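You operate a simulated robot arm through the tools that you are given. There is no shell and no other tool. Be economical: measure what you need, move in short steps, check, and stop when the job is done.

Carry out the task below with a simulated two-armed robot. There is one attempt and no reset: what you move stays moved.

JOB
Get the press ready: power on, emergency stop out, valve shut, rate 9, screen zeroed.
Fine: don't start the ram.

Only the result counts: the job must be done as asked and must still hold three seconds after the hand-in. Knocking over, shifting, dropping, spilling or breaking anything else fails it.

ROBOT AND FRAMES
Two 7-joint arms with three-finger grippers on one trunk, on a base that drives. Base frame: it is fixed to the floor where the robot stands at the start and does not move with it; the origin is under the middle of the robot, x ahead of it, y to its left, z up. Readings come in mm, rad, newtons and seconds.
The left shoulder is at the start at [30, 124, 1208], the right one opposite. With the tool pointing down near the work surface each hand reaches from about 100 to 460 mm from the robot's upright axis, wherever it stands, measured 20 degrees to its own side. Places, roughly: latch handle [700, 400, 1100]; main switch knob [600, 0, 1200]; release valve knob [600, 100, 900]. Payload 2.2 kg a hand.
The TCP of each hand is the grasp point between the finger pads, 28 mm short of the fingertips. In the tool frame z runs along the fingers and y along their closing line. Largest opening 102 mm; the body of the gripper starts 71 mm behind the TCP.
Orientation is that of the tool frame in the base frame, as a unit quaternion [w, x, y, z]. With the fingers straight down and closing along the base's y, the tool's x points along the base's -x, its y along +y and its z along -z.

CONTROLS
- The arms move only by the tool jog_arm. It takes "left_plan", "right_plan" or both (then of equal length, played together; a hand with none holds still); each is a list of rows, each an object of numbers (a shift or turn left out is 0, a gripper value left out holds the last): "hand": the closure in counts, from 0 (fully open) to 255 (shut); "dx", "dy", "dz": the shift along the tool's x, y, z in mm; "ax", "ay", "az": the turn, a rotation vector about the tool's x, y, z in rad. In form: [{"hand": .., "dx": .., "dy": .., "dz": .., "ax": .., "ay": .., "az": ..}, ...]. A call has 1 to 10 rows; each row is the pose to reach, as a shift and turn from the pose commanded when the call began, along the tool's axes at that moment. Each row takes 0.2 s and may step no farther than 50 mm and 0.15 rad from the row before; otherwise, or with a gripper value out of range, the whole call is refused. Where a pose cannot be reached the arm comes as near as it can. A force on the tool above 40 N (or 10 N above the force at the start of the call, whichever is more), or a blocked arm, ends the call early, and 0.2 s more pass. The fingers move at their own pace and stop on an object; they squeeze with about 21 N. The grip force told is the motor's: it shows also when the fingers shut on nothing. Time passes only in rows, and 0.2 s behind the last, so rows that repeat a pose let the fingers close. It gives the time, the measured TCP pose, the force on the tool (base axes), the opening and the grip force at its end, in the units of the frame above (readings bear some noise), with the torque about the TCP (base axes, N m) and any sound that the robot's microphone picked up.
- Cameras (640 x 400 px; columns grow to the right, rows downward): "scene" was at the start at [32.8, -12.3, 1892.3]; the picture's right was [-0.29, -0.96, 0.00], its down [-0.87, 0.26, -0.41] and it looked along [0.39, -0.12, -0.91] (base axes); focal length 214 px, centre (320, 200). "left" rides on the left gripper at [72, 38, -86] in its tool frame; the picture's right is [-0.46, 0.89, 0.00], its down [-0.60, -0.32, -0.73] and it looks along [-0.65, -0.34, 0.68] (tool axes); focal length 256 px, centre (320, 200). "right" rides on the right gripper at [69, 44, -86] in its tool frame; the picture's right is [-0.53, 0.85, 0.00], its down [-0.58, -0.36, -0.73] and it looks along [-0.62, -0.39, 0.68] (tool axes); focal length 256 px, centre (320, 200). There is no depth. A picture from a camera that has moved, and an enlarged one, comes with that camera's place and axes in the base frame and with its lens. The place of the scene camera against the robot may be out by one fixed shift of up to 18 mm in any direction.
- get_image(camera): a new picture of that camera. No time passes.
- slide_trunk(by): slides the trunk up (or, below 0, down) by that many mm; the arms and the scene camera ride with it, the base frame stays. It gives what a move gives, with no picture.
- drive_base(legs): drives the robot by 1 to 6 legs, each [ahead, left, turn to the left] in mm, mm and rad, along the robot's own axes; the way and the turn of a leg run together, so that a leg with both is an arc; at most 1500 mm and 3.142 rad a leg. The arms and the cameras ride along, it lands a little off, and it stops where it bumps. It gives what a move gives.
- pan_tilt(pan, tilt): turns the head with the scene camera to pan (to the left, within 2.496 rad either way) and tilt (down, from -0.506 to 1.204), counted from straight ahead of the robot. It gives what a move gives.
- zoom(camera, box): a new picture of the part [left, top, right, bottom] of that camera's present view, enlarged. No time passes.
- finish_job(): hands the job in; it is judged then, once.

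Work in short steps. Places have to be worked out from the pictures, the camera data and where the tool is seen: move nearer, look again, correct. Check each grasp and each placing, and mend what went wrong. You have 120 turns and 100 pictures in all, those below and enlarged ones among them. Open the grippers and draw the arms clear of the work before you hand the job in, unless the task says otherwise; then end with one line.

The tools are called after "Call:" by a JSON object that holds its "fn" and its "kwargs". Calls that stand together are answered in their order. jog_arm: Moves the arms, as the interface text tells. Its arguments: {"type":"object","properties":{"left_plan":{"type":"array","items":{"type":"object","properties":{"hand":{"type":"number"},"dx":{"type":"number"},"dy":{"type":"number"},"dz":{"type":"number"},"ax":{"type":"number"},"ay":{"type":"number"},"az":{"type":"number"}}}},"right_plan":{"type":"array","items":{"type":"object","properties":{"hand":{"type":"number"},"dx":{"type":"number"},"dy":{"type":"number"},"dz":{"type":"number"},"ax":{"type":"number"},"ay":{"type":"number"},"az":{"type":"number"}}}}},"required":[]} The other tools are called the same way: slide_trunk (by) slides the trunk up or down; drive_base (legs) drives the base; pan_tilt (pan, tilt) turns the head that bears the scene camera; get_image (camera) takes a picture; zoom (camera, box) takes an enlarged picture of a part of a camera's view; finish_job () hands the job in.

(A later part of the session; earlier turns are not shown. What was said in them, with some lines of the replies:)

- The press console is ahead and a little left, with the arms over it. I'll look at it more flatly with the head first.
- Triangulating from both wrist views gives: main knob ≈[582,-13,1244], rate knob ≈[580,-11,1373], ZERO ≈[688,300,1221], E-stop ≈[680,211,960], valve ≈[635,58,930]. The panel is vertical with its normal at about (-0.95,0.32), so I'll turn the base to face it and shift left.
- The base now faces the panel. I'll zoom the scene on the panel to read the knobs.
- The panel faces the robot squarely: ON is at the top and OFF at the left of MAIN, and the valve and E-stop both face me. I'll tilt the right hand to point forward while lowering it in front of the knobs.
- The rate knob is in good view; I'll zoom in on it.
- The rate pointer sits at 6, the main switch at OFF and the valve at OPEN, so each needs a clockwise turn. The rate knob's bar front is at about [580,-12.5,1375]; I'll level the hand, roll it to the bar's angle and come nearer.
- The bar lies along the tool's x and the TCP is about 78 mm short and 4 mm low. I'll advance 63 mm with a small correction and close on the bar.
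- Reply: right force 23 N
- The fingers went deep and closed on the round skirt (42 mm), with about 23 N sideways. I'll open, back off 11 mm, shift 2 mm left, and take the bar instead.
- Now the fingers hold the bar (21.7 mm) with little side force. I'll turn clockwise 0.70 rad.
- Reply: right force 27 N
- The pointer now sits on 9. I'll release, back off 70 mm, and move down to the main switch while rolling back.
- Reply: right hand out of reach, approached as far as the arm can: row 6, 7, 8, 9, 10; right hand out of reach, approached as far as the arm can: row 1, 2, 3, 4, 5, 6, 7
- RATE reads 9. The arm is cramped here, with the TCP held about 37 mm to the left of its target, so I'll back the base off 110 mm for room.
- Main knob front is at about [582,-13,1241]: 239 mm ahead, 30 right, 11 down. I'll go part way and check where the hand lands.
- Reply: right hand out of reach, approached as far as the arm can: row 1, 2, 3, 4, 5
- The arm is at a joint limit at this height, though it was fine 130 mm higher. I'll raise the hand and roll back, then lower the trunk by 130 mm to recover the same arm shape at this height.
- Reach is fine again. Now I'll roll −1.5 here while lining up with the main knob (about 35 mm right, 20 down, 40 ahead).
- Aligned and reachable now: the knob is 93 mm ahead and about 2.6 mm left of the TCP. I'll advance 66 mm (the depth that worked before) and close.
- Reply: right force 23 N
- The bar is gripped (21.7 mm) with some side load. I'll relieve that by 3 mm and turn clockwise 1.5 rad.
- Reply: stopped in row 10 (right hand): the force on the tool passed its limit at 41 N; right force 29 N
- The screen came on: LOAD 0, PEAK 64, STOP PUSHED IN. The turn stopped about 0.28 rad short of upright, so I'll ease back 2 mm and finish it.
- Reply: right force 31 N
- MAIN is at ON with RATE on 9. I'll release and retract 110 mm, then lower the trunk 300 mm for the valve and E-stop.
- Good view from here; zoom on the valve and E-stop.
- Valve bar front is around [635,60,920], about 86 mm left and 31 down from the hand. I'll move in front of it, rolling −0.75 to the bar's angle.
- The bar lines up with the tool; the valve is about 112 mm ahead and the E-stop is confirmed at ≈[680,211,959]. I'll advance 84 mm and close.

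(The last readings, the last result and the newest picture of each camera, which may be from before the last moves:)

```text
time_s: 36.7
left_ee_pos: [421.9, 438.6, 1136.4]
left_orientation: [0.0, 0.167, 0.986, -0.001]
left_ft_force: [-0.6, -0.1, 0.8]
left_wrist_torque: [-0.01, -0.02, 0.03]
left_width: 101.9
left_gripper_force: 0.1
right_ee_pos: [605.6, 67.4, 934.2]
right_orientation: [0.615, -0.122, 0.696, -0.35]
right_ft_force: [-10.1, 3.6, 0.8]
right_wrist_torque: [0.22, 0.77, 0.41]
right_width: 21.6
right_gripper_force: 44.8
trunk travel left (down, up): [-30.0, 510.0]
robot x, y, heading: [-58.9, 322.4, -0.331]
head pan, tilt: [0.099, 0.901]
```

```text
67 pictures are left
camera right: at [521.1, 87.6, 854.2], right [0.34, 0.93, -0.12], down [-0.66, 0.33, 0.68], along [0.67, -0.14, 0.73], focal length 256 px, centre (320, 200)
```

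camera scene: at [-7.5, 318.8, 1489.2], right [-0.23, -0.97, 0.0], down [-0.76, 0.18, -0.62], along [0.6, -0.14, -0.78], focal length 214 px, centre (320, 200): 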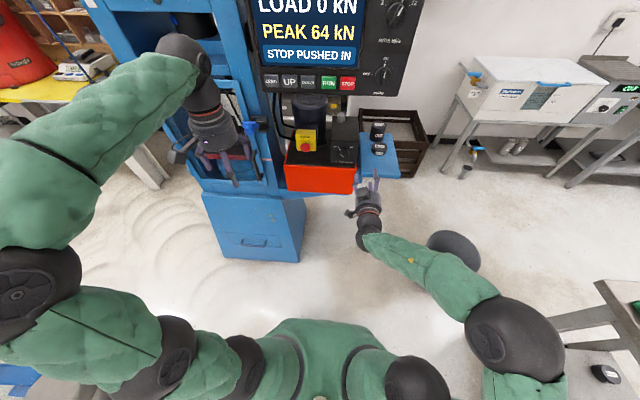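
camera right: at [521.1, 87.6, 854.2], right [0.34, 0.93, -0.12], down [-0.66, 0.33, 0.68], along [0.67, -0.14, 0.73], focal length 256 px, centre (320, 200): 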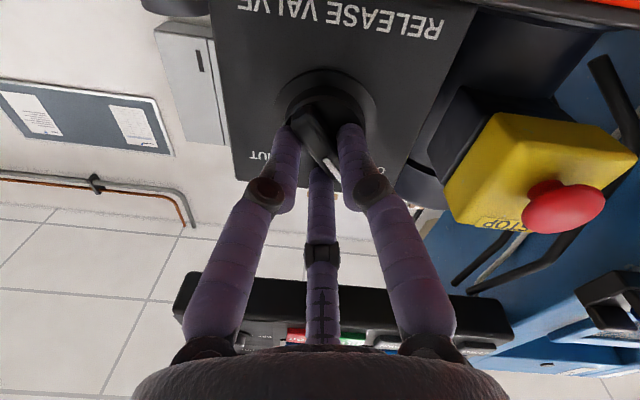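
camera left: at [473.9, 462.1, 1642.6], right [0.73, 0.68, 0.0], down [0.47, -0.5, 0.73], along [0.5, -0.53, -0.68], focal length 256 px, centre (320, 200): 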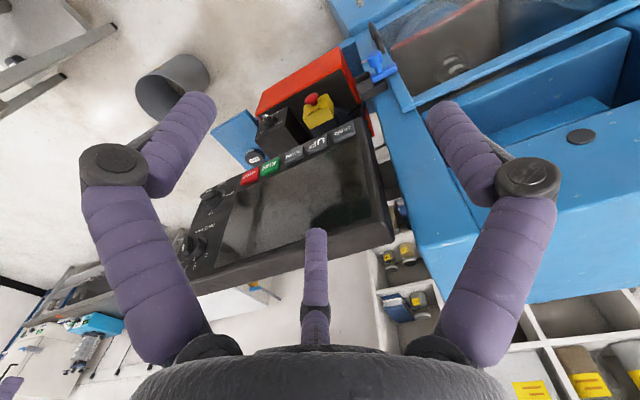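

Good bar grip (21.6 mm). Turning clockwise toward SHUT by about 1.5 rad.

Call:
{"fn": "jog_arm", "kwargs": {"right_plan": [{"az": 0.15}, {"az": 0.3}, {"az": 0.45}, {"az": 0.6}, {"az": 0.75}, {"az": 0.9}, {"az": 1.05}, {"az": 1.2}, {"az": 1.35}, {"az": 1.5}]}}

Call:
{"fn": "zoom", "kwargs": {"camera": "scene", "box": [270, 100, 400, 195]}}

Call:
{"fn": "get_image", "kwargs": {"camera": "right"}}

```text
time_s: 38.1
left_ee_pos: [421.8, 436.7, 1136.5]
left_orientation: [0.0, 0.168, 0.986, 0.0]
left_ft_force: [-0.2, -0.4, -0.4]
left_wrist_torque: [0.01, -0.03, 0.05]
left_width: 101.9
left_gripper_force: 0.0
right_ee_pos: [604.0, 65.1, 931.6]
right_orientation: [0.704, 0.201, 0.68, -0.047]
right_ft_force: [-9.2, -6.1, -0.5]
right_wrist_torque: [-0.07, -0.11, 0.5]
right_width: 21.8
right_gripper_force: 44.8
trunk travel left (down, up): [-30.0, 510.0]
robot x, y, heading: [-59.5, 323.6, -0.337]
head pan, tilt: [0.099, 0.901]
stopped in row 7 (right hand): the force on the tool passed its limit at 41 N (the readings are from after the stop); the commanded pose is now the measured one
```

```text
4.21 times, centred on (335, 148) of scene
camera zoom: at [-8.8, 318.2, 1489.2], right [-0.23, -0.97, 0.0], down [-0.76, 0.18, -0.62], along [0.6, -0.15, -0.78], focal length 903 px, centre (257, 421)
```

zoom: 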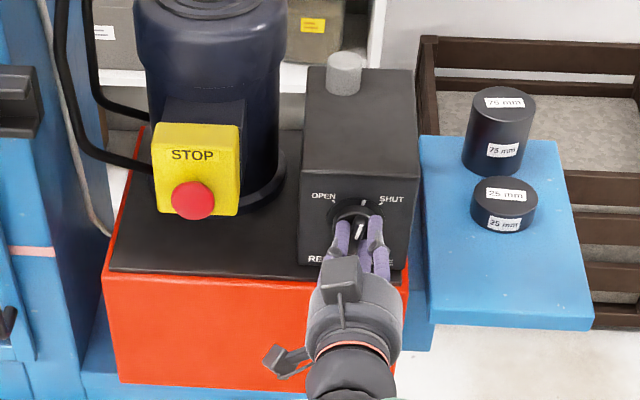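

```text
65 pictures are left
camera right: at [542.9, 148.0, 875.2], right [0.25, 0.66, 0.71], down [-0.85, -0.2, 0.49], along [0.46, -0.72, 0.51], focal length 256 px, centre (320, 200)
```

right: 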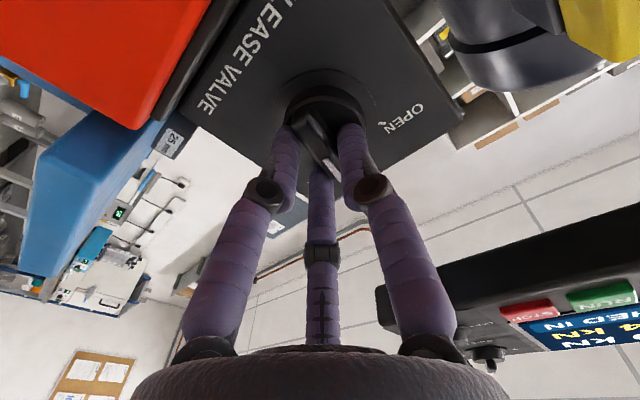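

It turned about 1 rad before a force stop; the pointer is just past the top. Forces are low again, so I'll continue.

Call:
{"fn": "jog_arm", "kwargs": {"right_plan": [{"az": 0.12}, {"az": 0.24}, {"az": 0.36}, {"az": 0.48}, {"az": 0.6}, {"az": 0.6}]}}

Call:
{"fn": "zoom", "kwargs": {"camera": "scene", "box": [300, 125, 370, 175]}}

```text
time_s: 39.1
left_ee_pos: [423.9, 435.2, 1137.3]
left_orientation: [-0.001, 0.167, 0.986, -0.001]
left_ft_force: [-0.2, 0.5, 0.2]
left_wrist_torque: [-0.05, -0.01, 0.0]
left_width: 101.9
left_gripper_force: 0.1
right_ee_pos: [604.3, 63.6, 930.1]
right_orientation: [0.69, 0.344, 0.631, 0.091]
right_ft_force: [8.4, -11.3, -4.6]
right_wrist_torque: [0.08, 0.39, 0.7]
right_width: 22.5
right_gripper_force: 44.6
right hand out of reach, approached as far as the arm can: row 4
trunk travel left (down, up): [-30.0, 510.0]
robot x, y, heading: [-58.2, 320.8, -0.334]
head pan, tilt: [0.099, 0.901]
stopped in row 4 (right hand): the force on the tool passed its limit at 48 N (the readings are from after the stop); the commanded pose is now the measured one
```

```text
8.00 times, centred on (335, 150) of scene
camera zoom: at [-5.8, 317.6, 1489.1], right [-0.23, -0.97, 0.0], down [-0.76, 0.18, -0.62], along [0.6, -0.15, -0.78], focal length 1716 px, centre (200, 600)
```

zoom: 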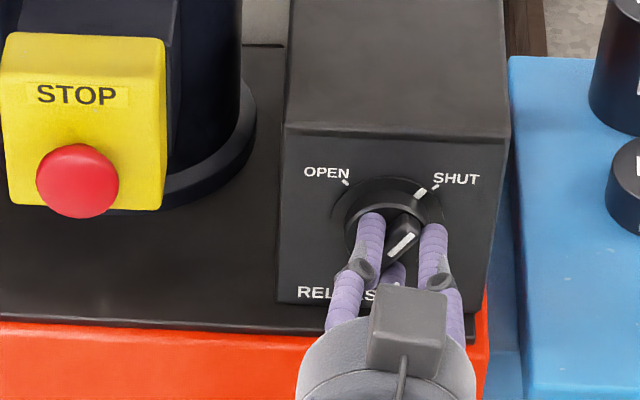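

The pointer is just short of the SHUT tick, maybe 0.2 rad away. I'll try the last bit from here.

Call:
{"fn": "jog_arm", "kwargs": {"right_plan": [{"az": 0.06}, {"az": 0.12}, {"az": 0.18}, {"az": 0.24}, {"az": 0.24}]}}

Call:
{"fn": "zoom", "kwargs": {"camera": "scene", "box": [300, 125, 370, 175]}}

```text
time_s: 39.5
left_ee_pos: [421.2, 433.2, 1135.5]
left_orientation: [0.0, 0.168, 0.986, 0.0]
left_ft_force: [0.2, 0.3, 0.1]
left_wrist_torque: [0.01, 0.01, 0.0]
left_width: 102.1
left_gripper_force: 0.1
right_ee_pos: [603.8, 63.9, 930.6]
right_orientation: [0.683, 0.364, 0.625, 0.1]
right_ft_force: [-13.1, -6.1, 0.2]
right_wrist_torque: [-0.21, -0.65, 0.83]
right_width: 22.7
right_gripper_force: 45.1
right hand out of reach, approached as far as the arm can: row 1, 2
trunk travel left (down, up): [-30.0, 510.0]
robot x, y, heading: [-56.1, 320.1, -0.332]
head pan, tilt: [0.099, 0.901]
stopped in row 2 (right hand): the force on the tool passed its limit at 51 N (the readings are from after the stop); the commanded pose is now the measured one
```

```text
8.00 times, centred on (335, 150) of scene
camera zoom: at [-9.8, 317.7, 1489.3], right [-0.24, -0.97, 0.0], down [-0.76, 0.19, -0.62], along [0.6, -0.15, -0.78], focal length 1716 px, centre (200, 600)
```

zoom: 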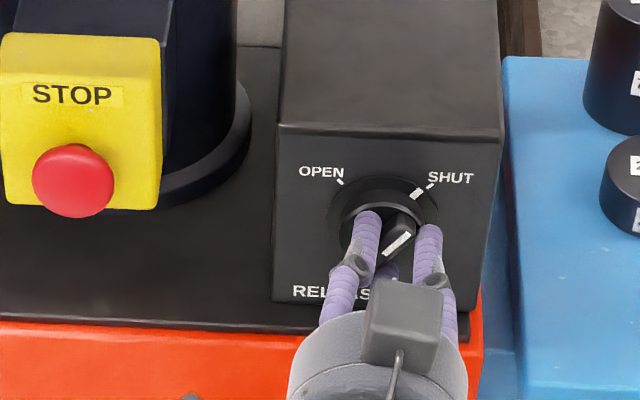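

I've hit the wrist's reach. I'll release, roll back 0.45, go 10 mm deeper to grip the round skirt, and turn the rest that way.

Call:
{"fn": "jog_arm", "kwargs": {"right_plan": [{"hand": 90}, {"hand": 90}, {"dz": -15}, {"dz": -15, "az": -0.15}, {"dz": -15, "az": -0.3}, {"dz": -15, "az": -0.45}, {"dz": 0, "az": -0.45}, {"dz": 10, "az": -0.45}]}}

Call:
{"fn": "jog_arm", "kwargs": {"right_plan": [{"hand": 255}, {}, {}, {}]}}

Call:
{"fn": "get_image", "kwargs": {"camera": "right"}}

Call:
{"fn": "zoom", "kwargs": {"camera": "scene", "box": [300, 125, 370, 175]}}

```text
time_s: 41.3
left_ee_pos: [421.6, 435.1, 1136.1]
left_orientation: [0.0, 0.169, 0.986, 0.001]
left_ft_force: [0.4, -0.6, -0.5]
left_wrist_torque: [0.02, -0.03, 0.02]
left_width: 101.7
left_gripper_force: 0.0
right_ee_pos: [615.2, 63.3, 929.5]
right_orientation: [0.688, 0.214, 0.691, -0.056]
right_ft_force: [0.6, 0.8, -0.3]
right_wrist_torque: [0.01, 0.01, -0.04]
right_width: 66.0
right_gripper_force: 0.0
trunk travel left (down, up): [-30.0, 510.0]
robot x, y, heading: [-58.8, 320.6, -0.342]
head pan, tilt: [0.099, 0.901]
```

```text
time_s: 42.3
left_ee_pos: [422.2, 438.8, 1135.8]
left_orientation: [0.0, 0.169, 0.986, -0.001]
left_ft_force: [0.1, -0.6, 0.5]
left_wrist_torque: [0.02, 0.0, 0.0]
left_width: 102.2
left_gripper_force: 0.0
right_ee_pos: [616.3, 67.7, 929.5]
right_orientation: [0.689, 0.211, 0.691, -0.054]
right_ft_force: [8.9, 24.1, 7.3]
right_wrist_torque: [-0.06, -0.26, 1.33]
right_width: 42.0
right_gripper_force: 45.4
trunk travel left (down, up): [-30.0, 510.0]
robot x, y, heading: [-58.7, 315.4, -0.334]
head pan, tilt: [0.099, 0.901]
```

```text
62 pictures are left
camera right: at [553.5, 153.0, 876.5], right [0.29, 0.65, 0.7], down [-0.84, -0.19, 0.52], along [0.47, -0.74, 0.49], focal length 256 px, centre (320, 200)
```

right: 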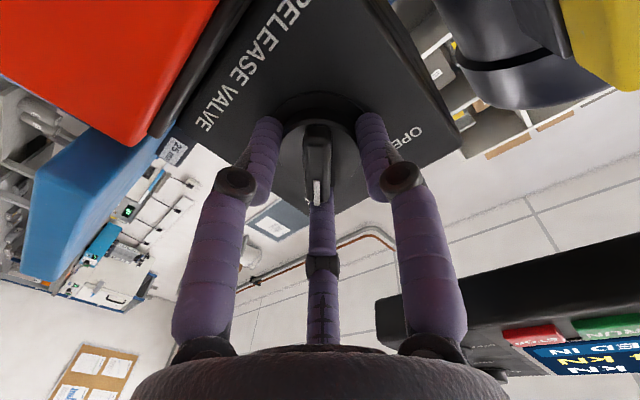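

```text
8.00 times, centred on (335, 150) of scene
camera zoom: at [-7.6, 321.2, 1489.1], right [-0.24, -0.97, 0.0], down [-0.76, 0.18, -0.62], along [0.6, -0.15, -0.78], focal length 1716 px, centre (200, 600)
```

zoom: 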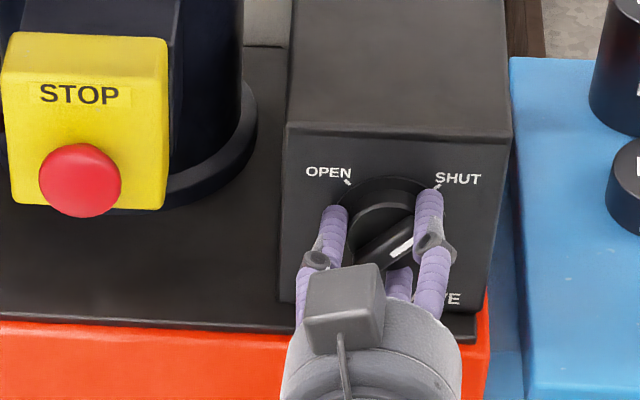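

The bar looks further round now than before, so it may already have snapped to SHUT. I'll release and back off to check.

Call:
{"fn": "jog_arm", "kwargs": {"right_plan": [{"hand": 90}, {"hand": 90}, {"dz": -40}, {"dz": -85}, {"dz": -85, "dx": 45}]}}

Call:
{"fn": "zoom", "kwargs": {"camera": "scene", "box": [300, 125, 370, 175]}}

```text
time_s: 43.5
left_ee_pos: [423.7, 434.6, 1135.5]
left_orientation: [-0.001, 0.168, 0.986, 0.001]
left_ft_force: [-0.1, 0.6, 0.7]
left_wrist_torque: [0.0, 0.0, 0.0]
left_width: 102.3
left_gripper_force: 0.0
right_ee_pos: [538.8, 104.5, 888.1]
right_orientation: [0.689, 0.215, 0.69, -0.054]
right_ft_force: [0.3, 0.0, 0.6]
right_wrist_torque: [0.0, 0.04, -0.03]
right_width: 66.0
right_gripper_force: 0.0
trunk travel left (down, up): [-30.0, 510.0]
robot x, y, heading: [-56.9, 320.9, -0.336]
head pan, tilt: [0.099, 0.901]
```

```text
8.00 times, centred on (335, 150) of scene
camera zoom: at [-7.0, 317.9, 1489.0], right [-0.24, -0.97, 0.0], down [-0.76, 0.19, -0.62], along [0.6, -0.15, -0.78], focal length 1716 px, centre (200, 600)
```

zoom: 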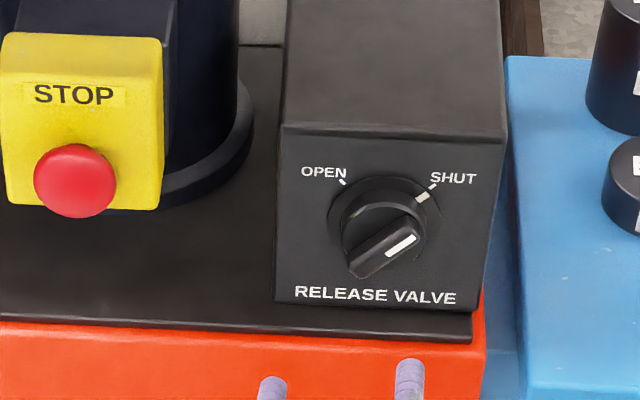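

The valve mark lines up with the SHUT tick. Next is the E-stop, using the left hand: I'll swing the right hand aside and tilt the left forward toward a pre-grasp pose.

Call:
{"fn": "jog_arm", "kwargs": {"right_plan": [{"dz": -30, "dy": -12}, {"dz": -60, "dy": -24}, {"dz": -60, "dy": -36}, {"dz": -60, "dy": -48}, {"dz": -60, "dy": -60}, {"dz": -60, "dy": -72}, {"dz": -60, "dy": -84}, {"dz": -60, "dy": -96}, {"dz": -60, "dy": -108}, {"dz": -60, "dy": -120}], "left_plan": [{"dx": -8, "dy": -12, "dz": 18, "ay": -0.15}, {"dx": -16, "dy": -25, "dz": 35, "ay": -0.3}, {"dx": -24, "dy": -38, "dz": 53, "ay": -0.45}, {"dx": -32, "dy": -50, "dz": 71, "ay": -0.6}, {"dx": -40, "dy": -63, "dz": 88, "ay": -0.75}, {"dx": -48, "dy": -76, "dz": 106, "ay": -0.9}, {"dx": -56, "dy": -89, "dz": 124, "ay": -1.05}, {"dx": -64, "dy": -101, "dz": 142, "ay": -1.2}, {"dx": -72, "dy": -114, "dz": 159, "ay": -1.35}, {"dx": -80, "dy": -127, "dz": 177, "ay": -1.5}]}}

Call:
{"fn": "get_image", "kwargs": {"camera": "left"}}

Call:
{"fn": "get_image", "kwargs": {"camera": "scene"}}

```text
time_s: 45.7
left_ee_pos: [456.2, 287.4, 961.0]
left_orientation: [0.672, 0.123, 0.721, -0.114]
left_ft_force: [-0.2, 0.0, 0.0]
left_wrist_torque: [0.01, 0.01, 0.04]
left_width: 102.1
left_gripper_force: 0.0
right_ee_pos: [441.9, 28.9, 868.8]
right_orientation: [0.686, 0.218, 0.692, -0.056]
right_ft_force: [0.4, -0.3, -0.1]
right_wrist_torque: [0.02, -0.01, -0.02]
right_width: 65.9
right_gripper_force: 0.1
right hand out of reach, approached as far as the arm can: row 10
trunk travel left (down, up): [-30.0, 510.0]
robot x, y, heading: [-56.6, 317.9, -0.336]
head pan, tilt: [0.099, 0.901]
```

```text
59 pictures are left
camera left: at [382.4, 353.9, 894.2], right [0.32, 0.82, 0.46], down [-0.75, -0.07, 0.65], along [0.57, -0.56, 0.6], focal length 256 px, centre (320, 200)
```

left: 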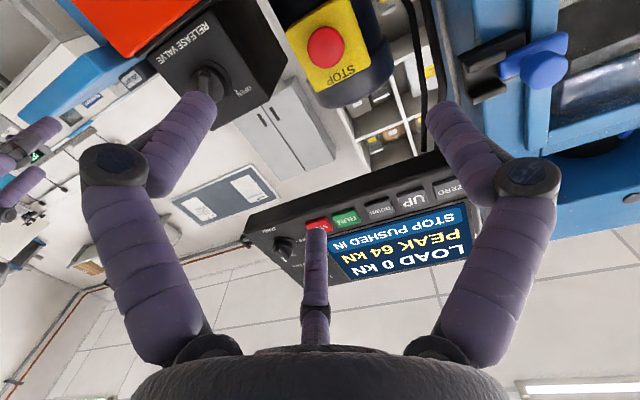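

```text
58 pictures are left
camera scene: at [-8.2, 317.5, 1489.2], right [-0.24, -0.97, 0.0], down [-0.76, 0.19, -0.62], along [0.6, -0.15, -0.78], focal length 214 px, centre (320, 200)
```

scene: 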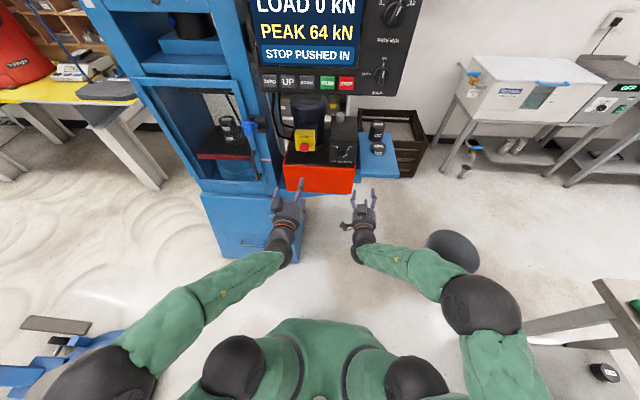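

Mushroom at ≈[680,208,959], directly ahead of the left hand by 237 mm. I'll level the hand and close 150 mm of that.

Call:
{"fn": "jog_arm", "kwargs": {"left_plan": [{"hand": 80, "dz": 40, "ay": -0.07, "dx": -3}, {"dz": 80, "ay": -0.07, "dx": -5}, {"dz": 120, "ay": -0.07, "dx": -8}, {"dz": 150, "ay": -0.07, "dx": -10}, {"dz": 150, "ay": -0.07, "dx": -10}]}}

Call:
{"fn": "get_image", "kwargs": {"camera": "left"}}

Call:
{"fn": "zoom", "kwargs": {"camera": "scene", "box": [270, 110, 370, 190]}}

```text
time_s: 46.9
left_ee_pos: [564.2, 227.0, 964.3]
left_orientation: [0.695, 0.118, 0.699, -0.117]
left_ft_force: [-0.3, -0.2, 0.8]
left_wrist_torque: [0.01, 0.02, -0.01]
left_width: 69.9
left_gripper_force: 0.1
left hand out of reach, approached as far as the arm can: row 1, 2, 3, 4, 5
right_ee_pos: [442.3, 28.6, 869.3]
right_orientation: [0.686, 0.218, 0.691, -0.057]
right_ft_force: [0.3, 0.6, -0.1]
right_wrist_torque: [0.02, 0.01, 0.03]
right_width: 65.8
right_gripper_force: 0.0
trunk travel left (down, up): [-30.0, 510.0]
robot x, y, heading: [-62.1, 315.0, -0.337]
head pan, tilt: [0.099, 0.901]
```

```text
57 pictures are left
camera left: at [495.4, 290.1, 893.3], right [0.29, 0.84, 0.47], down [-0.79, -0.06, 0.61], along [0.54, -0.54, 0.64], focal length 256 px, centre (320, 200)
```

left: 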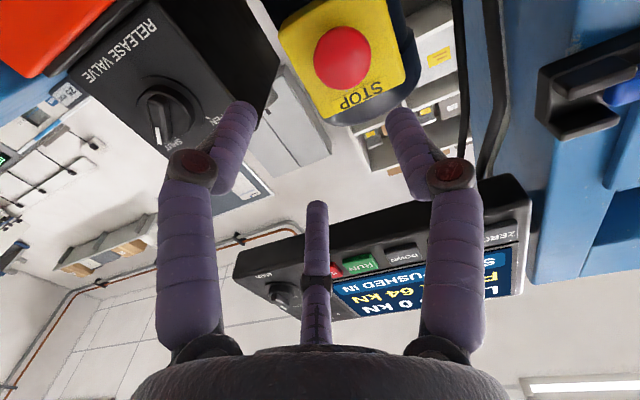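

```text
5.00 times, centred on (320, 150) of scene
camera zoom: at [-8.2, 317.8, 1489.1], right [-0.24, -0.97, 0.0], down [-0.76, 0.19, -0.62], along [0.6, -0.15, -0.78], focal length 1072 px, centre (320, 450)
```

zoom: 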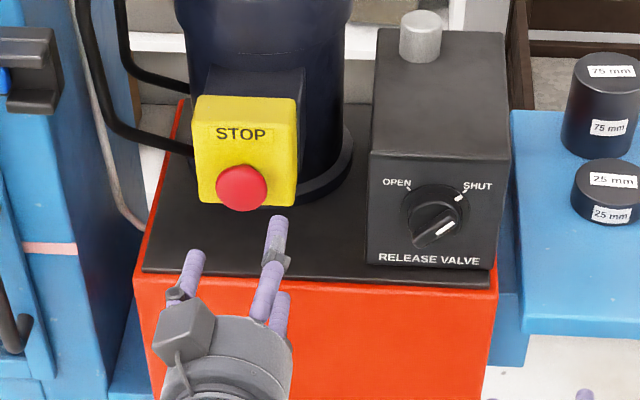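

The left arm runs out of reach here, short and to the right of its target. The right arm worked well, so I'll retract the left and shift the base 170 mm left to put the E-stop before the right hand.

Call:
{"fn": "jog_arm", "kwargs": {"left_plan": [{"dz": -40}, {"dz": -80}, {"dz": -120}, {"dz": -150}]}}

Call:
{"fn": "drive_base", "kwargs": {"legs": [[0, 170, 0]]}}

Call:
{"fn": "get_image", "kwargs": {"camera": "right"}}

Call:
{"fn": "get_image", "kwargs": {"camera": "scene"}}

```text
time_s: 47.9
left_ee_pos: [423.8, 276.9, 966.6]
left_orientation: [0.697, 0.119, 0.697, -0.119]
left_ft_force: [-0.6, -0.3, 0.5]
left_wrist_torque: [-0.03, -0.01, 0.03]
left_width: 69.9
left_gripper_force: 0.0
right_ee_pos: [442.5, 28.7, 869.2]
right_orientation: [0.686, 0.218, 0.691, -0.058]
right_ft_force: [0.0, -0.3, -1.1]
right_wrist_torque: [0.02, 0.0, 0.04]
right_width: 65.9
right_gripper_force: 0.0
trunk travel left (down, up): [-30.0, 510.0]
robot x, y, heading: [-57.2, 321.8, -0.337]
head pan, tilt: [0.099, 0.901]
```

```text
time_s: 49.4
left_ee_pos: [481.1, 441.0, 966.0]
left_orientation: [0.697, 0.119, 0.698, -0.119]
left_ft_force: [-0.1, 0.2, 0.0]
left_wrist_torque: [-0.01, 0.01, -0.01]
left_width: 70.0
left_gripper_force: 0.0
right_ee_pos: [499.6, 192.7, 869.9]
right_orientation: [0.686, 0.218, 0.691, -0.056]
right_ft_force: [0.5, 0.5, -0.4]
right_wrist_torque: [0.01, 0.01, -0.01]
right_width: 66.0
right_gripper_force: 0.1
trunk travel left (down, up): [-30.0, 510.0]
robot x, y, heading: [-3.7, 479.4, -0.335]
head pan, tilt: [0.099, 0.901]
```

```text
55 pictures are left
camera right: at [438.7, 279.7, 816.3], right [0.3, 0.64, 0.71], down [-0.84, -0.18, 0.52], along [0.46, -0.75, 0.48], focal length 256 px, centre (320, 200)
```

right: 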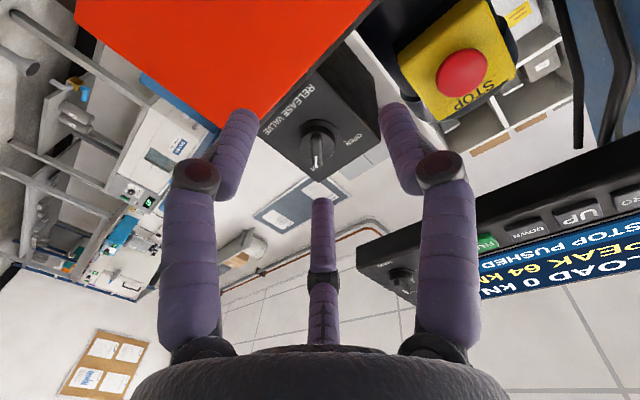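

```text
54 pictures are left
camera scene: at [49.2, 481.2, 1489.1], right [-0.24, -0.97, 0.0], down [-0.76, 0.18, -0.62], along [0.6, -0.15, -0.78], focal length 214 px, centre (320, 200)
```

scene: 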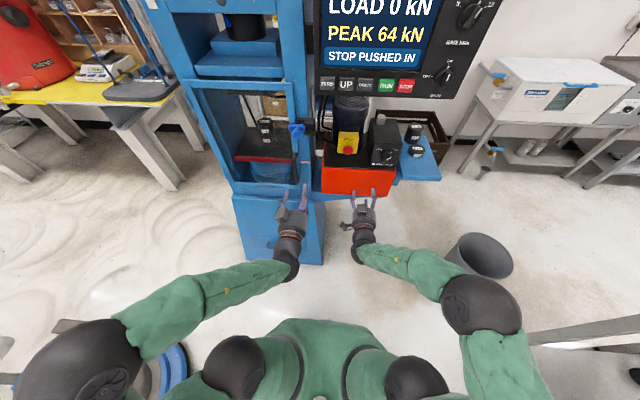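

E-stop is confirmed at [680,209,959]. I'll raise the right hand 89 and shift 75 left to line up, levelling it at the same time.

Call:
{"fn": "jog_arm", "kwargs": {"right_plan": [{"dx": -25, "dy": 30, "az": -0.06, "ax": -0.015, "ay": -0.015}, {"dx": -50, "dy": 60, "az": -0.12, "ax": -0.03, "ay": -0.03}, {"dx": -75, "dy": 89, "az": -0.175, "ax": -0.05, "ay": -0.05}, {"dx": -75, "dy": 89, "dz": 30, "az": -0.175, "ax": -0.05, "ay": -0.05}, {"dx": -75, "dy": 89, "dz": 60, "az": -0.175, "ax": -0.05, "ay": -0.05}]}}

Call:
{"fn": "get_image", "kwargs": {"camera": "right"}}

```text
time_s: 50.6
left_ee_pos: [480.2, 440.0, 965.1]
left_orientation: [0.697, 0.119, 0.698, -0.119]
left_ft_force: [0.6, -0.3, 0.0]
left_wrist_torque: [0.0, -0.05, -0.02]
left_width: 70.2
left_gripper_force: 0.1
right_ee_pos: [584.3, 232.2, 959.9]
right_orientation: [0.701, 0.136, 0.693, -0.105]
right_ft_force: [-0.2, -0.4, -0.6]
right_wrist_torque: [-0.01, 0.02, -0.02]
right_width: 65.9
right_gripper_force: 0.1
trunk travel left (down, up): [-30.0, 510.0]
robot x, y, heading: [0.9, 485.4, -0.336]
head pan, tilt: [0.099, 0.901]
```

```text
53 pictures are left
camera right: at [519.2, 305.2, 893.9], right [0.27, 0.77, 0.57], down [-0.82, -0.12, 0.56], along [0.5, -0.62, 0.6], focal length 256 px, centre (320, 200)
```

right: 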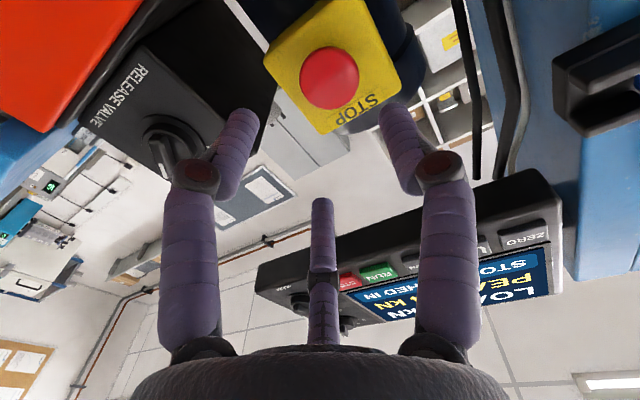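

The button is 97 mm ahead and 11 mm left. I'll correct and advance 84 mm with the fingers open around the mushroom.

Call:
{"fn": "jog_arm", "kwargs": {"right_plan": [{"hand": 75, "dy": 11, "dx": 3, "dz": 20}, {"dy": 11, "dx": 3, "dz": 45}, {"dy": 11, "dx": 3, "dz": 65}, {"dy": 11, "dx": 3, "dz": 84}, {"dy": 11, "dx": 3, "dz": 84}]}}

Call:
{"fn": "get_image", "kwargs": {"camera": "right"}}

Call:
{"fn": "zoom", "kwargs": {"camera": "scene", "box": [310, 110, 400, 190]}}

```text
time_s: 51.8
left_ee_pos: [480.9, 439.7, 965.9]
left_orientation: [0.696, 0.12, 0.698, -0.12]
left_ft_force: [-0.3, -0.7, -0.4]
left_wrist_torque: [-0.02, 0.01, 0.01]
left_width: 70.0
left_gripper_force: 0.1
right_ee_pos: [672.5, 214.4, 957.9]
right_orientation: [0.701, 0.137, 0.692, -0.106]
right_ft_force: [0.8, -0.1, -0.7]
right_wrist_torque: [-0.01, -0.01, -0.02]
right_width: 72.1
right_gripper_force: 0.0
trunk travel left (down, up): [-30.0, 510.0]
robot x, y, heading: [-2.2, 484.0, -0.338]
head pan, tilt: [0.099, 0.901]
```

```text
52 pictures are left
camera right: at [607.1, 287.3, 891.0], right [0.27, 0.77, 0.57], down [-0.82, -0.12, 0.55], along [0.5, -0.62, 0.6], focal length 256 px, centre (320, 200)
```

right: 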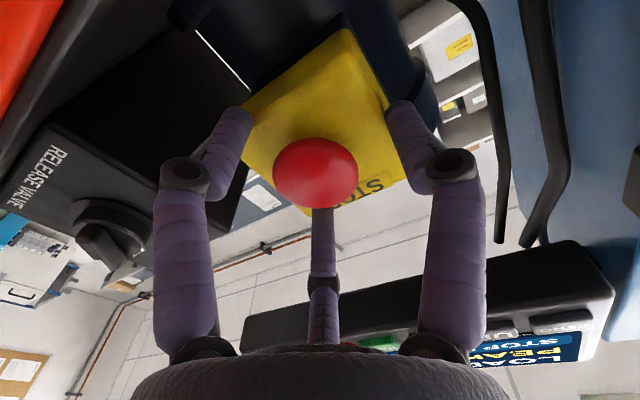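

```text
5.00 times, centred on (355, 150) of scene
camera zoom: at [49.1, 480.4, 1489.1], right [-0.24, -0.97, 0.0], down [-0.76, 0.18, -0.62], along [0.6, -0.15, -0.78], focal length 1072 px, centre (145, 450)
```

zoom: 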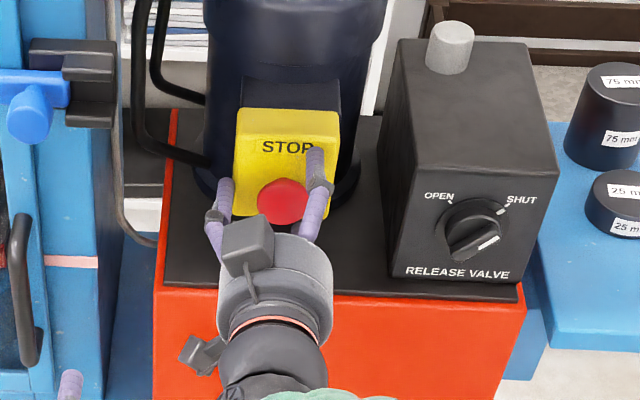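

The mushroom is centred between the fingers. Closing on it.

Call:
{"fn": "jog_arm", "kwargs": {"right_plan": [{"hand": 255}, {}, {}, {}]}}

Call:
{"fn": "get_image", "kwargs": {"camera": "right"}}

```text
time_s: 52.8
left_ee_pos: [479.3, 441.8, 966.1]
left_orientation: [0.697, 0.119, 0.697, -0.12]
left_ft_force: [-0.6, -0.1, -1.0]
left_wrist_torque: [0.02, -0.01, 0.0]
left_width: 70.0
left_gripper_force: 0.0
right_ee_pos: [671.5, 218.7, 959.4]
right_orientation: [0.701, 0.135, 0.692, -0.104]
right_ft_force: [-18.5, 22.6, 0.2]
right_wrist_torque: [0.06, -0.12, 1.4]
right_width: 44.8
right_gripper_force: 21.6
trunk travel left (down, up): [-30.0, 510.0]
robot x, y, heading: [-3.8, 481.2, -0.338]
head pan, tilt: [0.099, 0.901]
```

```text
50 pictures are left
camera right: at [605.1, 290.8, 891.1], right [0.27, 0.77, 0.57], down [-0.82, -0.12, 0.56], along [0.5, -0.62, 0.6], focal length 256 px, centre (320, 200)
```

right: 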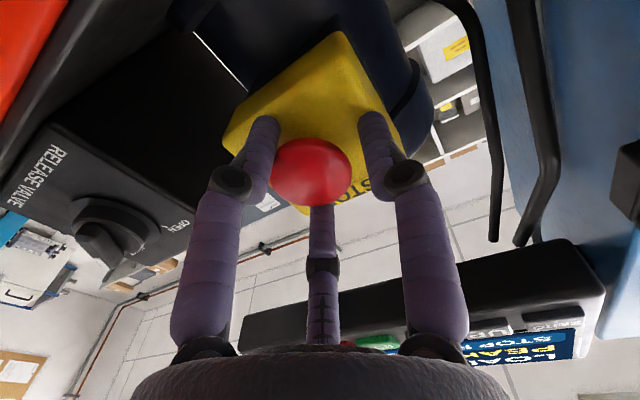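

Gripped at 44.8 mm with a side load, so I'll shift 4 mm left. Then I'll twist clockwise, the usual twist-release.

Call:
{"fn": "jog_arm", "kwargs": {"right_plan": [{"dy": 4}, {"dy": 4, "az": 0.12}, {"dy": 4, "az": 0.24}, {"dy": 4, "az": 0.36}, {"dy": 4, "az": 0.48}]}}

Call:
{"fn": "zoom", "kwargs": {"camera": "scene", "box": [290, 0, 470, 190]}}

```text
time_s: 54.0
left_ee_pos: [479.8, 437.2, 965.8]
left_orientation: [0.697, 0.12, 0.697, -0.119]
left_ft_force: [-0.8, 0.2, -0.8]
left_wrist_torque: [0.02, -0.02, 0.01]
left_width: 70.0
left_gripper_force: 0.0
right_ee_pos: [670.7, 215.7, 958.6]
right_orientation: [0.707, 0.303, 0.636, 0.064]
right_ft_force: [-15.9, -14.9, -6.0]
right_wrist_torque: [-0.36, 0.08, -0.1]
right_width: 43.1
right_gripper_force: 21.4
trunk travel left (down, up): [-30.0, 510.0]
robot x, y, heading: [3.4, 483.9, -0.335]
head pan, tilt: [0.099, 0.901]
```

```text
2.11 times, centred on (380, 95) of scene
camera zoom: at [47.7, 478.1, 1489.1], right [-0.24, -0.97, 0.0], down [-0.76, 0.19, -0.62], along [0.6, -0.15, -0.78], focal length 452 px, centre (194, 421)
```

zoom: 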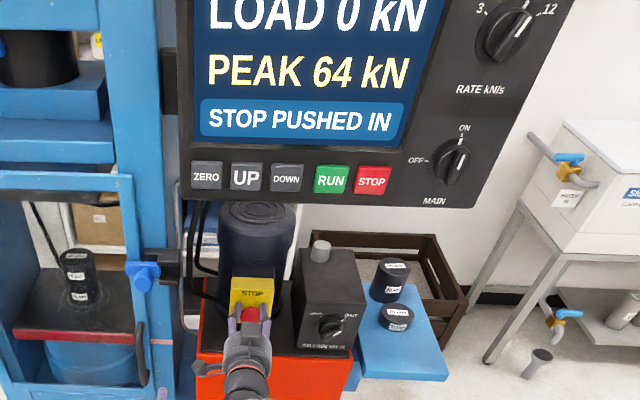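

Still pushed in after the twist. I'll try pulling it straight out, in small steps.

Call:
{"fn": "jog_arm", "kwargs": {"right_plan": [{"dz": -4}, {"dz": -8}, {"dz": -12}, {"dz": -16}, {"dz": -20}, {"dz": -24}]}}

Call:
{"fn": "zoom", "kwargs": {"camera": "scene", "box": [290, 0, 470, 190]}}

Call:
{"fn": "get_image", "kwargs": {"camera": "right"}}

```text
time_s: 55.4
left_ee_pos: [480.8, 437.7, 965.6]
left_orientation: [0.696, 0.12, 0.698, -0.117]
left_ft_force: [-0.3, -0.6, -0.4]
left_wrist_torque: [-0.01, -0.02, 0.01]
left_width: 70.0
left_gripper_force: 0.1
right_ee_pos: [649.7, 224.8, 960.6]
right_orientation: [0.708, 0.298, 0.637, 0.066]
right_ft_force: [10.3, -27.7, 8.9]
right_wrist_torque: [-0.17, -0.13, -0.31]
right_width: 45.0
right_gripper_force: 21.4
trunk travel left (down, up): [-30.0, 510.0]
robot x, y, heading: [-1.3, 482.8, -0.339]
head pan, tilt: [0.099, 0.901]
```

```text
2.11 times, centred on (380, 95) of scene
camera zoom: at [49.4, 477.4, 1489.2], right [-0.24, -0.97, 0.0], down [-0.76, 0.19, -0.62], along [0.6, -0.14, -0.78], focal length 452 px, centre (194, 421)
```

zoom: 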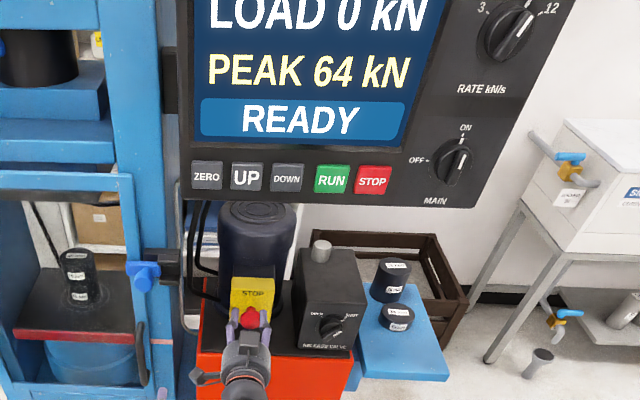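

```text
47 pictures are left
camera right: at [592.9, 321.9, 922.4], right [0.15, 0.43, 0.89], down [-0.9, -0.32, 0.3], along [0.42, -0.84, 0.34], focal length 256 px, centre (320, 200)
```

right: 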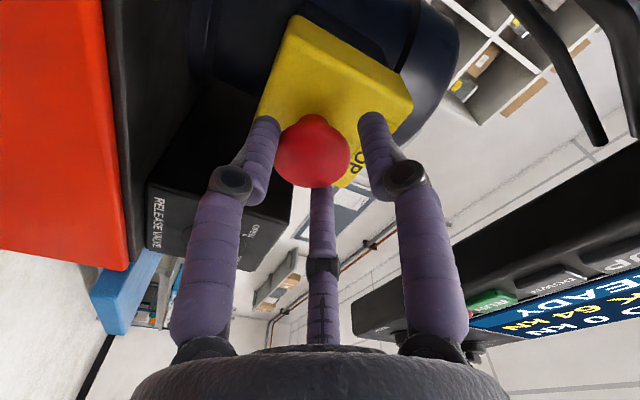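

The screen now reads READY. I'll release the mushroom gently, retract 110 mm with the roll undone, then raise the trunk 260 mm for ZERO.

Call:
{"fn": "jog_arm", "kwargs": {"right_plan": [{"hand": 60}, {"hand": 60}, {"dz": -35}, {"dz": -70}, {"dz": -110, "az": -0.12}, {"dz": -110, "az": -0.24}, {"dz": -110, "az": -0.36}, {"dz": -110, "az": -0.42}]}}

Call:
{"fn": "slide_trunk", "kwargs": {"by": 260}}

Call:
{"fn": "drive_base", "kwargs": {"legs": [[0, 90, 0]]}}

Call:
{"fn": "get_image", "kwargs": {"camera": "right"}}

Call:
{"fn": "get_image", "kwargs": {"camera": "scene"}}

```text
time_s: 57.2
left_ee_pos: [480.8, 440.5, 965.8]
left_orientation: [0.696, 0.119, 0.698, -0.119]
left_ft_force: [-0.1, -0.3, -0.3]
left_wrist_torque: [0.0, -0.01, -0.03]
left_width: 69.9
left_gripper_force: 0.1
right_ee_pos: [544.3, 265.0, 955.6]
right_orientation: [0.704, 0.157, 0.687, -0.084]
right_ft_force: [0.7, 0.6, -1.3]
right_wrist_torque: [0.01, -0.06, -0.04]
right_width: 77.8
right_gripper_force: 0.0
trunk travel left (down, up): [-30.0, 510.0]
robot x, y, heading: [0.8, 480.5, -0.338]
head pan, tilt: [0.099, 0.901]
```

```text
time_s: 59.8
left_ee_pos: [481.5, 441.0, 1223.2]
left_orientation: [0.697, 0.118, 0.697, -0.118]
left_ft_force: [0.7, -0.6, 0.1]
left_wrist_torque: [0.0, 0.03, 0.0]
left_width: 69.9
left_gripper_force: 0.1
right_ee_pos: [545.3, 264.1, 1216.1]
right_orientation: [0.704, 0.158, 0.687, -0.084]
right_ft_force: [0.1, -0.6, 0.7]
right_wrist_torque: [0.01, -0.03, 0.0]
right_width: 78.1
right_gripper_force: 0.0
trunk travel left (down, up): [-290.0, 250.0]
robot x, y, heading: [-0.1, 484.6, -0.334]
head pan, tilt: [0.099, 0.901]
```

```text
time_s: 60.9
left_ee_pos: [509.7, 527.3, 1225.7]
left_orientation: [0.697, 0.119, 0.697, -0.119]
left_ft_force: [0.0, 0.8, 0.1]
left_wrist_torque: [-0.02, 0.0, -0.04]
left_width: 70.1
left_gripper_force: 0.1
right_ee_pos: [576.2, 350.1, 1216.2]
right_orientation: [0.704, 0.158, 0.687, -0.084]
right_ft_force: [-0.5, 0.9, -0.5]
right_wrist_torque: [0.01, 0.0, -0.02]
right_width: 77.8
right_gripper_force: 0.0
trunk travel left (down, up): [-290.0, 250.0]
robot x, y, heading: [29.6, 570.6, -0.342]
head pan, tilt: [0.099, 0.901]
```

```text
46 pictures are left
camera right: at [511.6, 428.1, 1152.3], right [0.26, 0.74, 0.62], down [-0.83, -0.15, 0.53], along [0.49, -0.66, 0.58], focal length 256 px, centre (320, 200)
```

right: 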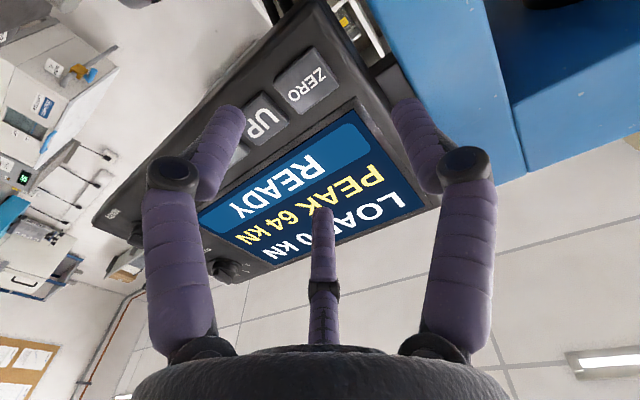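

```text
45 pictures are left
camera scene: at [79.6, 568.0, 1749.1], right [-0.23, -0.97, 0.0], down [-0.76, 0.18, -0.62], along [0.6, -0.15, -0.78], focal length 214 px, centre (320, 200)
```

scene: 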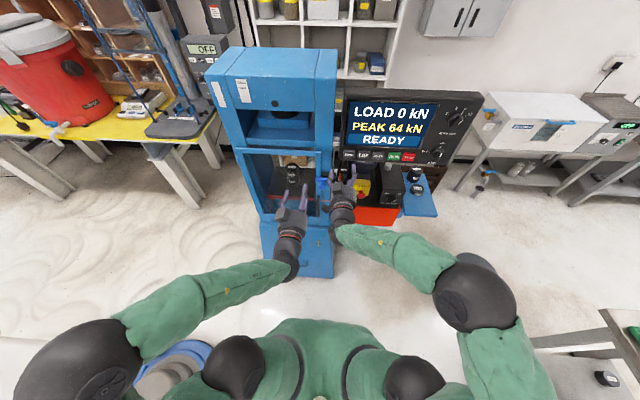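

ZERO is at about [688,301,1215]: 122 mm ahead and 9 mm right of the hand. I'll shut the fingers, align and approach to about 25 mm off.

Call:
{"fn": "jog_arm", "kwargs": {"right_plan": [{"hand": 255, "dy": -5}, {"dy": -9}, {"dy": -9}, {"dy": -9, "dz": 35}, {"dy": -9, "dz": 65}, {"dy": -9, "dz": 65}]}}

Call:
{"fn": "get_image", "kwargs": {"camera": "right"}}

Call:
{"fn": "zoom", "kwargs": {"camera": "scene", "box": [310, 90, 430, 200]}}

```text
time_s: 62.3
left_ee_pos: [510.6, 526.1, 1224.6]
left_orientation: [0.696, 0.12, 0.698, -0.119]
left_ft_force: [-0.5, -0.6, -0.7]
left_wrist_torque: [0.0, -0.04, 0.0]
left_width: 69.9
left_gripper_force: 0.1
right_ee_pos: [631.4, 320.7, 1217.3]
right_orientation: [0.704, 0.157, 0.687, -0.082]
right_ft_force: [-0.3, -0.2, -1.4]
right_wrist_torque: [-0.01, 0.01, -0.02]
right_width: 2.3
right_gripper_force: 20.8
trunk travel left (down, up): [-290.0, 250.0]
robot x, y, heading: [28.3, 570.4, -0.336]
head pan, tilt: [0.099, 0.901]
```

```text
44 pictures are left
camera right: at [566.4, 398.1, 1152.4], right [0.26, 0.74, 0.62], down [-0.83, -0.15, 0.53], along [0.49, -0.66, 0.58], focal length 256 px, centre (320, 200)
```

right: 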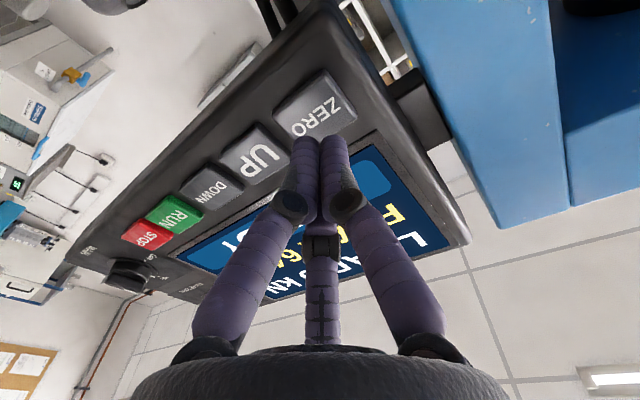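

```text
3.64 times, centred on (370, 145) of scene
camera zoom: at [78.9, 566.2, 1749.1], right [-0.23, -0.97, 0.0], down [-0.76, 0.18, -0.62], along [0.6, -0.15, -0.78], focal length 780 px, centre (138, 400)
```

zoom: 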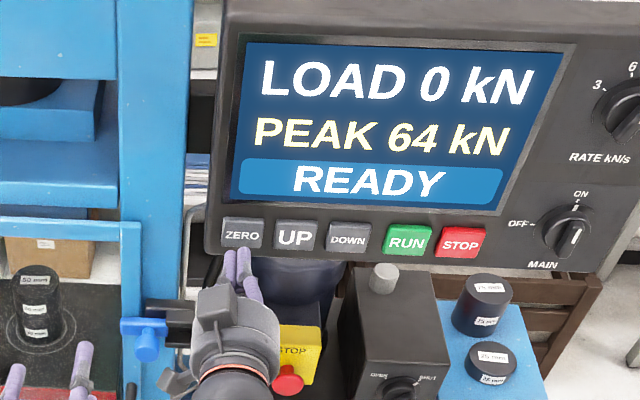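

The closed tips would meet the button about 8 mm high and 3 mm right of centre. I'll correct and press in small steps.

Call:
{"fn": "jog_arm", "kwargs": {"right_plan": [{"dx": 8, "dy": 3}, {"dx": 8, "dy": 3, "dz": 15}, {"dx": 8, "dy": 3, "dz": 22}, {"dx": 8, "dy": 3, "dz": 26}]}}

Call:
{"fn": "get_image", "kwargs": {"camera": "right"}}

Call:
{"fn": "zoom", "kwargs": {"camera": "scene", "box": [330, 90, 430, 180]}}

```text
time_s: 63.3
left_ee_pos: [510.7, 527.0, 1226.2]
left_orientation: [0.697, 0.118, 0.698, -0.118]
left_ft_force: [0.2, 0.0, -0.3]
left_wrist_torque: [-0.04, 0.03, 0.06]
left_width: 70.1
left_gripper_force: 0.0
right_ee_pos: [659.1, 314.3, 1209.5]
right_orientation: [0.704, 0.157, 0.687, -0.082]
right_ft_force: [0.0, -0.2, 0.4]
right_wrist_torque: [0.0, -0.02, 0.01]
right_width: 1.9
right_gripper_force: 21.1
trunk travel left (down, up): [-290.0, 250.0]
robot x, y, heading: [26.2, 567.0, -0.33]
head pan, tilt: [0.099, 0.901]
```

```text
42 pictures are left
camera right: at [594.4, 391.9, 1145.6], right [0.26, 0.74, 0.62], down [-0.83, -0.15, 0.53], along [0.49, -0.66, 0.58], focal length 256 px, centre (320, 200)
```

right: 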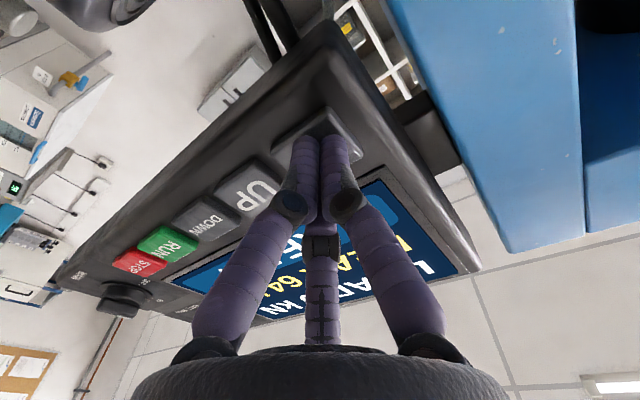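

```text
4.44 times, centred on (380, 135) of scene
camera zoom: at [79.4, 565.8, 1749.1], right [-0.23, -0.97, 0.0], down [-0.76, 0.18, -0.62], along [0.6, -0.15, -0.78], focal length 953 px, centre (53, 489)
```

zoom: 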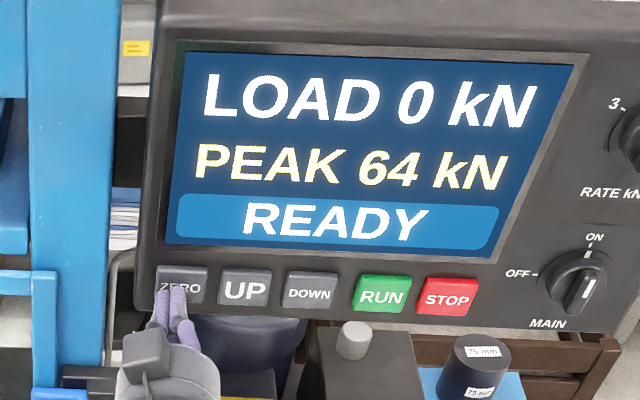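

The tips are right in front of the ZERO button and well clear of UP. Pressing on in small steps.

Call:
{"fn": "jog_arm", "kwargs": {"right_plan": [{"dz": 3}, {"dz": 6}, {"dz": 9}, {"dz": 12}, {"dz": 12}]}}

Call:
{"fn": "zoom", "kwargs": {"camera": "scene", "box": [330, 90, 430, 180]}}

```text
time_s: 64.5
left_ee_pos: [508.3, 526.5, 1224.8]
left_orientation: [0.698, 0.118, 0.696, -0.119]
left_ft_force: [-0.5, -0.5, 0.0]
left_wrist_torque: [-0.01, 0.0, -0.05]
left_width: 70.1
left_gripper_force: 0.2
right_ee_pos: [669.2, 311.0, 1208.3]
right_orientation: [0.704, 0.158, 0.688, -0.083]
right_ft_force: [-14.1, 7.4, -1.6]
right_wrist_torque: [0.03, 0.0, 0.23]
right_width: 2.3
right_gripper_force: 21.6
trunk travel left (down, up): [-290.0, 250.0]
robot x, y, heading: [27.4, 567.0, -0.339]
head pan, tilt: [0.099, 0.901]
heard: click
```

```text
4.44 times, centred on (380, 135) of scene
camera zoom: at [76.5, 567.2, 1749.1], right [-0.23, -0.97, 0.0], down [-0.76, 0.18, -0.62], along [0.6, -0.15, -0.78], focal length 953 px, centre (53, 489)
```

zoom: 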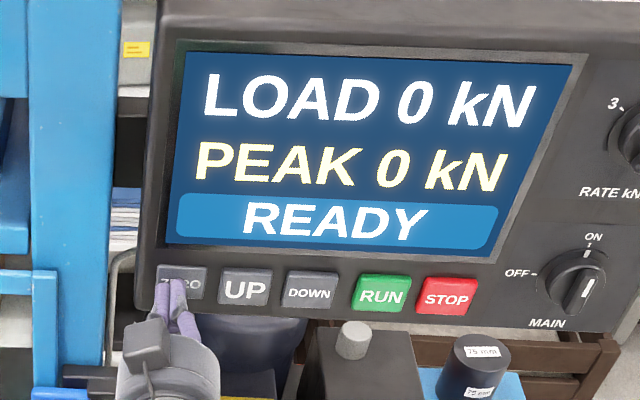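

A click, and PEAK now reads 0. I'll retract straight back, open the grippers, and back the base away.

Call:
{"fn": "jog_arm", "kwargs": {"right_plan": [{"dz": -40}, {"dz": -80}, {"dz": -120}, {"dz": -140, "hand": 0}, {"dz": -140}, {"dz": -140}], "left_plan": [{"hand": 0}, {}, {}, {}, {}, {}]}}

Call:
{"fn": "drive_base", "kwargs": {"legs": [[-150, 0, 0]]}}

Call:
{"fn": "zoom", "kwargs": {"camera": "scene", "box": [280, 40, 470, 220]}}

```text
time_s: 65.9
left_ee_pos: [510.6, 526.1, 1225.5]
left_orientation: [0.697, 0.119, 0.697, -0.119]
left_ft_force: [-0.8, 0.1, 0.5]
left_wrist_torque: [0.03, 0.01, 0.01]
left_width: 102.1
left_gripper_force: 0.1
right_ee_pos: [538.7, 360.2, 1211.4]
right_orientation: [0.704, 0.157, 0.688, -0.083]
right_ft_force: [-0.1, -0.1, -0.3]
right_wrist_torque: [0.0, -0.01, -0.02]
right_width: 102.2
right_gripper_force: 0.1
trunk travel left (down, up): [-290.0, 250.0]
robot x, y, heading: [29.6, 567.9, -0.337]
head pan, tilt: [0.099, 0.901]
```

```text
time_s: 67.3
left_ee_pos: [367.7, 577.0, 1226.5]
left_orientation: [0.697, 0.119, 0.697, -0.118]
left_ft_force: [-0.2, -0.2, -0.6]
left_wrist_torque: [0.03, 0.03, -0.01]
left_width: 101.8
left_gripper_force: 0.0
right_ee_pos: [395.8, 410.9, 1210.1]
right_orientation: [0.705, 0.158, 0.687, -0.083]
right_ft_force: [-0.8, -0.6, 0.3]
right_wrist_torque: [0.0, 0.0, 0.0]
right_width: 102.1
right_gripper_force: 0.2
trunk travel left (down, up): [-290.0, 250.0]
robot x, y, heading: [-114.7, 616.7, -0.339]
head pan, tilt: [0.099, 0.901]
```

```text
2.22 times, centred on (375, 130) of scene
camera zoom: at [-65.0, 616.5, 1749.2], right [-0.24, -0.97, 0.0], down [-0.76, 0.18, -0.62], along [0.6, -0.15, -0.78], focal length 477 px, centre (198, 356)
```

zoom: 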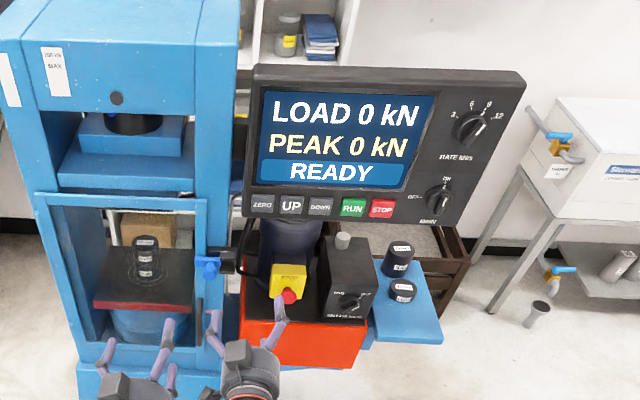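

The screen reads LOAD 0, PEAK 0, READY. One last close look at the knobs.

Call:
{"fn": "zoom", "kwargs": {"camera": "scene", "box": [350, 65, 450, 185]}}

```text
3.33 times, centred on (400, 125) of scene
camera zoom: at [-65.0, 616.5, 1749.2], right [-0.24, -0.97, 0.0], down [-0.76, 0.18, -0.62], along [0.6, -0.15, -0.78], focal length 715 px, centre (53, 450)
```

zoom: 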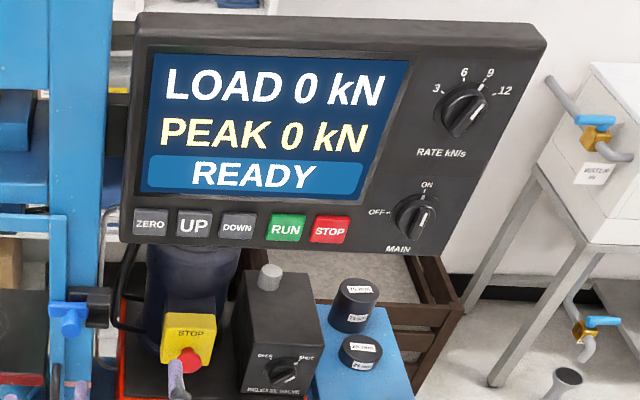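

Rate 9, main ON, valve SHUT, stop out and READY with zeros all hold, so I'm handing it in.

Call:
{"fn": "finish_job", "kwargs": {}}

```text
The job is handed in.
```

The press is ready: power on, emergency stop out, release valve shut, rate at 9, screen zeroed (LOAD 0, PEAK 0, READY), and the ram was not started.
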